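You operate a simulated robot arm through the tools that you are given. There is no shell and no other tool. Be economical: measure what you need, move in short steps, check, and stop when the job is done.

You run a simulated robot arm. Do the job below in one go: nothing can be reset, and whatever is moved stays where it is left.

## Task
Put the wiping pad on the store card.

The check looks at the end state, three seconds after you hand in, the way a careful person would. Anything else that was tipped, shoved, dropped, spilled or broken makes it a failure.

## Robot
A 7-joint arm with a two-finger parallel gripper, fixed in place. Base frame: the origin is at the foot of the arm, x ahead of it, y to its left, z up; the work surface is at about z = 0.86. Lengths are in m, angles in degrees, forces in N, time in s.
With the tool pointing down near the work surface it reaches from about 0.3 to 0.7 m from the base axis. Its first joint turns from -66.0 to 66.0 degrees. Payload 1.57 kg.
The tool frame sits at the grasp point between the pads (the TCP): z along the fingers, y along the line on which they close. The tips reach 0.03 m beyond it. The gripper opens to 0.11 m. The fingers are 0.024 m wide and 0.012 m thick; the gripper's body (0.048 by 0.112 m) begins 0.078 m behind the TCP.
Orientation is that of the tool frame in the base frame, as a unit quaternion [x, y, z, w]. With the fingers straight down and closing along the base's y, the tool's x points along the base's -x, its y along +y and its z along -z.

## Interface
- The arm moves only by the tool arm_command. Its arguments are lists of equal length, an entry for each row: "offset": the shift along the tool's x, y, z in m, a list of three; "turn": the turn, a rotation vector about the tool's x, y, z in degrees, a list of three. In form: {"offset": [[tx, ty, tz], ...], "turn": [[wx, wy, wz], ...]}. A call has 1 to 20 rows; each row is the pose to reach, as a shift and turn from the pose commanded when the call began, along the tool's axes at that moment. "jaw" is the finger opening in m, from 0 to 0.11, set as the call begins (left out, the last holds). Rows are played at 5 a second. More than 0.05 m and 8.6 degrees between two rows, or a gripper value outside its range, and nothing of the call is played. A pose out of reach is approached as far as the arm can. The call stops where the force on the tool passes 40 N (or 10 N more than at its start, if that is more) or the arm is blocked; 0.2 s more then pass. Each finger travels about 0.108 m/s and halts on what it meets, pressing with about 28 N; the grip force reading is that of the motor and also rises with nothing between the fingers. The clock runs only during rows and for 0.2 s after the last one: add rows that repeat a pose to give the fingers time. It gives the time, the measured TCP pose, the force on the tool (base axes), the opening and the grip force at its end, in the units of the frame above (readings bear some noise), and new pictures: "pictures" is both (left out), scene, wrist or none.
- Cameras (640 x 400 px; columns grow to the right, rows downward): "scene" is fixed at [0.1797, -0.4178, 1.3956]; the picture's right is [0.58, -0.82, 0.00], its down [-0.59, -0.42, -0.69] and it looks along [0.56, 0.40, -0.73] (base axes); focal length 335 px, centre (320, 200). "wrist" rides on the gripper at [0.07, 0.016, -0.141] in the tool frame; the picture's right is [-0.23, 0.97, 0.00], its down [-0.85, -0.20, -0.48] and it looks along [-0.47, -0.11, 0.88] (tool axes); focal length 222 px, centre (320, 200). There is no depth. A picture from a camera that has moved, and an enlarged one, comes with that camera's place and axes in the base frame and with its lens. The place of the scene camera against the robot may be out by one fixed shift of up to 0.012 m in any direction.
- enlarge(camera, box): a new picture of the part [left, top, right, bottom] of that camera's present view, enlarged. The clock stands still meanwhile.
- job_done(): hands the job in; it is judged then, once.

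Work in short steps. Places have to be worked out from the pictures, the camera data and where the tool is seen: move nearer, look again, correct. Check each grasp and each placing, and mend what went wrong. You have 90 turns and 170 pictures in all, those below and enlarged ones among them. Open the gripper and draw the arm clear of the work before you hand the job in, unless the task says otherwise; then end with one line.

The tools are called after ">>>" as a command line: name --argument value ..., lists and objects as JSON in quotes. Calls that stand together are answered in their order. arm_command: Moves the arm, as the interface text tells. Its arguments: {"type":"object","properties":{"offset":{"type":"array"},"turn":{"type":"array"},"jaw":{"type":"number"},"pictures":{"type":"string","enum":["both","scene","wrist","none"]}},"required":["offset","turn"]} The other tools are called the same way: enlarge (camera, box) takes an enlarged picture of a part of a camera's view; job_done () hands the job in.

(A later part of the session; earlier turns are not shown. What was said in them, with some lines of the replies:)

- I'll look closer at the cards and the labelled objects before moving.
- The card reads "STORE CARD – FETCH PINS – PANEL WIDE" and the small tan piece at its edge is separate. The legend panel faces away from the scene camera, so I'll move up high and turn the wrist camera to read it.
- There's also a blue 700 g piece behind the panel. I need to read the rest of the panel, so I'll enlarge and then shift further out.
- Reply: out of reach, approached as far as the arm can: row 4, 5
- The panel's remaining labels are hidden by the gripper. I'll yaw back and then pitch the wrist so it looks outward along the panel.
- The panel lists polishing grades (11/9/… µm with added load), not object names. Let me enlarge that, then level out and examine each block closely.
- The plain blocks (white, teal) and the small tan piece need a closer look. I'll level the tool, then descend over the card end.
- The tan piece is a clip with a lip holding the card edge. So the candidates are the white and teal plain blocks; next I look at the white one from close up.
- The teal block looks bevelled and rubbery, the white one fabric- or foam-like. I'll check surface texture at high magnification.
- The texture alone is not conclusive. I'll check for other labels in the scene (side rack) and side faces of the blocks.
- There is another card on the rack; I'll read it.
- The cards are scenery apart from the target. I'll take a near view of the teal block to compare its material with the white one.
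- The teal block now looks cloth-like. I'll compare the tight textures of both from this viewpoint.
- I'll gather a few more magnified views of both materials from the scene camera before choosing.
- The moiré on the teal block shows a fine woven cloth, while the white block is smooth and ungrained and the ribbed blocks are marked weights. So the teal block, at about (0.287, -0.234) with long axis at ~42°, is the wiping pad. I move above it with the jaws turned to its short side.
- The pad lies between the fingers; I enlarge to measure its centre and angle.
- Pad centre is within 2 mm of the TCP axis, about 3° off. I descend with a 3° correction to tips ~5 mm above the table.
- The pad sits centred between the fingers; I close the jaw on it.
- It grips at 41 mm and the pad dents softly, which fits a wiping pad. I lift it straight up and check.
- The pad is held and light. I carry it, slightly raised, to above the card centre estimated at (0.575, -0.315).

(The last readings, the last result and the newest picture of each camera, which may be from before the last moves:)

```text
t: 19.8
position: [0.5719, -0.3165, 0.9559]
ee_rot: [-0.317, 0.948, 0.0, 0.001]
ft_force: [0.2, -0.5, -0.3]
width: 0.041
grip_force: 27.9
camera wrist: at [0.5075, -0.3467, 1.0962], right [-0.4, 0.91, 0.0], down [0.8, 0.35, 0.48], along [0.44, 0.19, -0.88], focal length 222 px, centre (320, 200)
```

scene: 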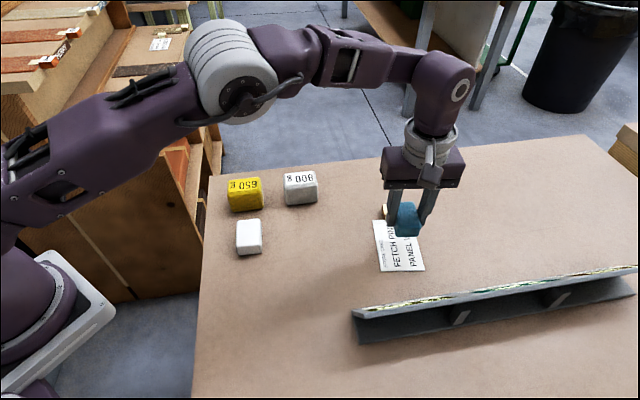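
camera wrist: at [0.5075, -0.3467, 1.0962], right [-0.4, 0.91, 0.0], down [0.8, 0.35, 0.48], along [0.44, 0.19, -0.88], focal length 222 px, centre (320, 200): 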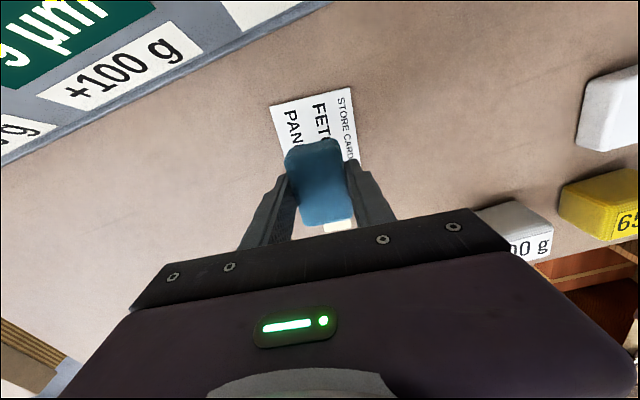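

The card corners seen now match my estimate, and the pad is over the card clear of the clip. I lower until the pad's underside is just at the card.

>>> arm_command --offset '[[0, 0, 0.02], [0, 0, 0.04], [0, 0, 0.05], [0, 0, 0.057], [0, 0, 0.057]]' --turn '[[0, 0, 0], [0, 0, 0], [0, 0, 0], [0, 0, 0], [0, 0, 0]]'

```text
t: 21.0
position: [0.5719, -0.3171, 0.8988]
ee_rot: [-0.317, 0.948, -0.001, 0.0]
ft_force: [0.0, -0.9, 1.7]
width: 0.0408
grip_force: 27.9
camera wrist: at [0.5085, -0.3463, 1.0391], right [-0.4, 0.91, 0.0], down [0.8, 0.36, 0.48], along [0.44, 0.19, -0.88], focal length 222 px, centre (320, 200)
```

scene: 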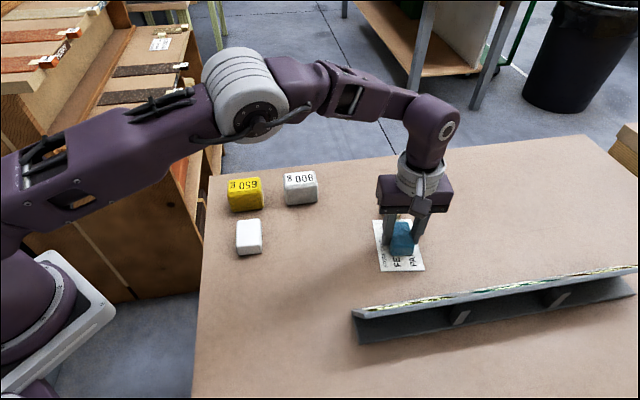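
wrist: 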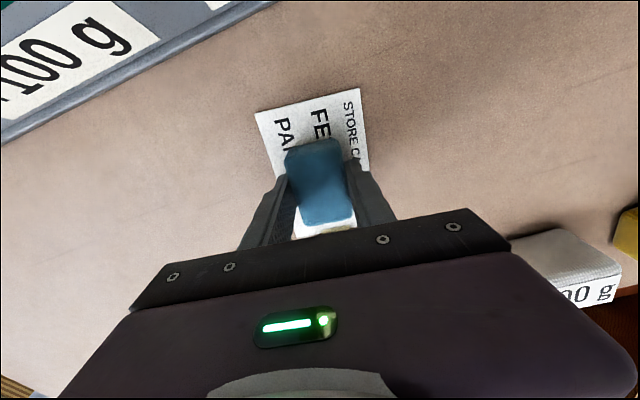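

Light contact (1.7 N) with the pad within the card. I open the jaws moderately, then rise straight up.

>>> arm_command --offset '[[0, 0, 0], [0, 0, 0], [0, 0, 0], [0, 0, -0.02], [0, 0, -0.05], [0, 0, -0.09], [0, 0, -0.13], [0, 0, -0.16]]' --turn '[[0, 0, 0], [0, 0, 0], [0, 0, 0], [0, 0, 0], [0, 0, 0], [0, 0, 0], [0, 0, 0], [0, 0, 0]]' --jaw 0.08

```text
t: 22.8
position: [0.5677, -0.3172, 1.0609]
ee_rot: [-0.316, 0.949, 0.0, 0.0]
ft_force: [-0.4, 0.3, 0.7]
width: 0.0802
grip_force: 0.0
camera wrist: at [0.5045, -0.3459, 1.2003], right [-0.4, 0.92, 0.0], down [0.8, 0.35, 0.48], along [0.44, 0.19, -0.88], focal length 222 px, centre (320, 200)
```

scene: 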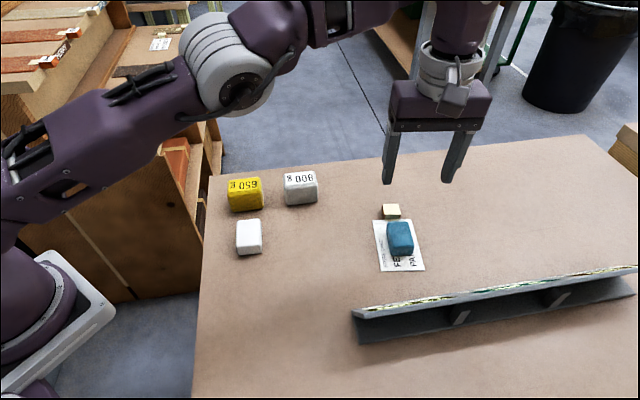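
wrist: 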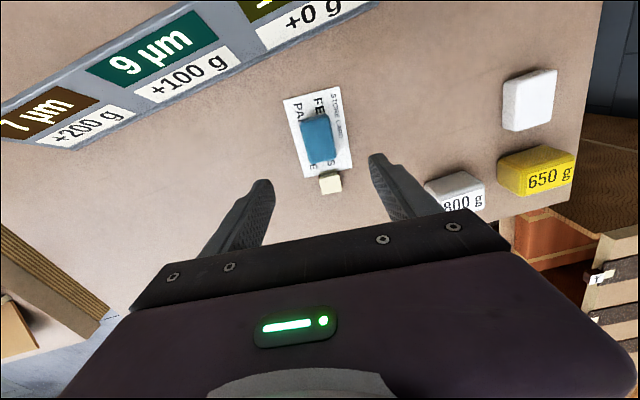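

The pad rests flat within the card. Before handing in, I recheck the white block's texture at the same magnification, and the pad on the card.

>>> enlarge --camera "scene" --box '[240, 222, 256, 232]'

>>> enlarge --camera "scene" --box '[365, 195, 435, 280]'

>>> enlarge --camera "wrist" --box '[495, 60, 565, 140]'

>>> enlarge --camera "wrist" --box '[275, 85, 365, 200]'

```text
16.00 times, centred on (248, 227) of scene
camera zoom: at [0.1796, -0.4178, 1.3956], right [0.58, -0.82, 0.0], down [-0.59, -0.42, -0.69], along [0.56, 0.4, -0.73], focal length 5354 px, centre (1472, -232)
```

zoom: 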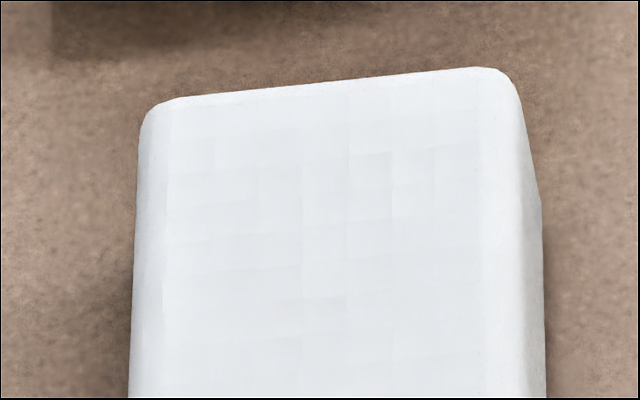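

```text
4.71 times, centred on (400, 238) of scene
camera zoom: at [0.1796, -0.4178, 1.3956], right [0.58, -0.82, 0.0], down [-0.59, -0.42, -0.69], along [0.56, 0.4, -0.73], focal length 1575 px, centre (-56, 24)
```

zoom: 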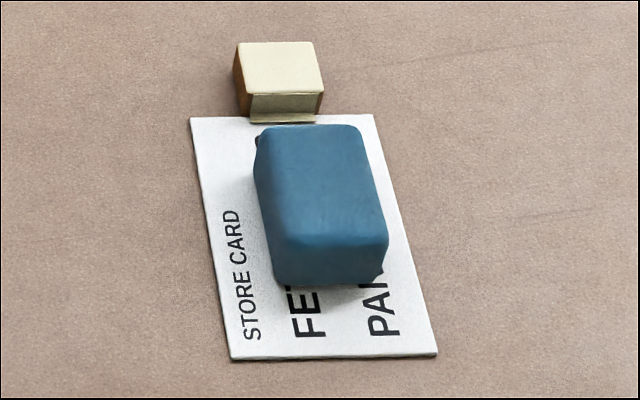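

```text
5.00 times, centred on (530, 100) of wrist
camera zoom: at [0.5045, -0.3459, 1.2003], right [-0.4, 0.92, 0.0], down [0.8, 0.35, 0.48], along [0.44, 0.19, -0.88], focal length 1111 px, centre (-730, 700)
```

zoom: 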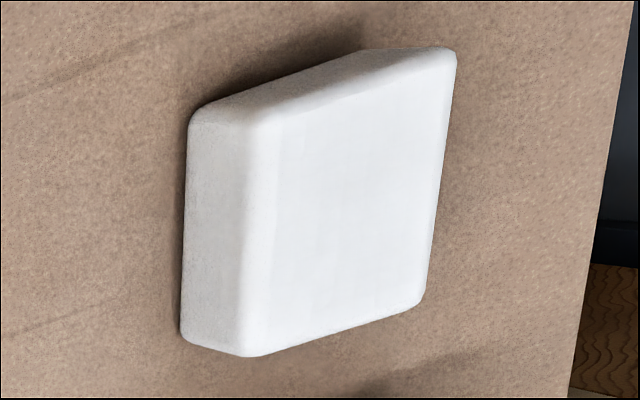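

```text
3.48 times, centred on (320, 142) of wrist
camera zoom: at [0.5045, -0.3459, 1.2003], right [-0.4, 0.92, 0.0], down [0.8, 0.35, 0.48], along [0.44, 0.19, -0.88], focal length 773 px, centre (320, 400)
```

zoom: 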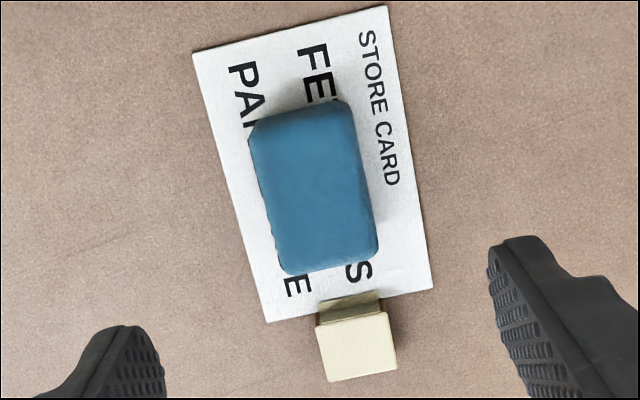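

The blue pad lies flat within the card and its edge looks like soft cloth, while the white block is smooth and hard. I draw the arm up and back before handing in.

>>> arm_command --offset '[[0.03, 0.02, -0.02], [0.06, 0.04, -0.04], [0.09, 0.06, -0.06], [0.12, 0.08, -0.08], [0.12, 0.08, -0.08]]' --turn '[[0, 0, 0], [0, 0, 0], [0, 0, 0], [0, 0, 0], [0, 0, 0]]' --pictures "scene"

```text
t: 24.0
position: [0.4257, -0.3235, 1.1413]
ee_rot: [-0.318, 0.948, 0.0, 0.0]
ft_force: [0.4, 0.3, 0.2]
width: 0.0799
grip_force: 0.1
```

scene: 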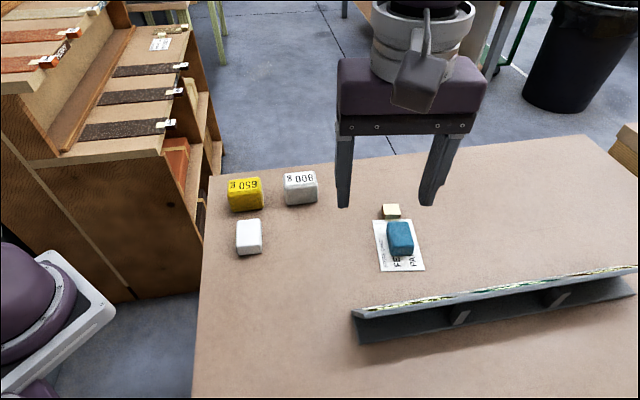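

All is in place and the arm is clear; I hand in.

>>> job_done

```text
The job is handed in.
```

I put the blue cloth pad flat on the store card and saw nothing else moved. No object is labelled as a wiping pad, so I picked it over the plain white block because of its woven, cloth-like surface.
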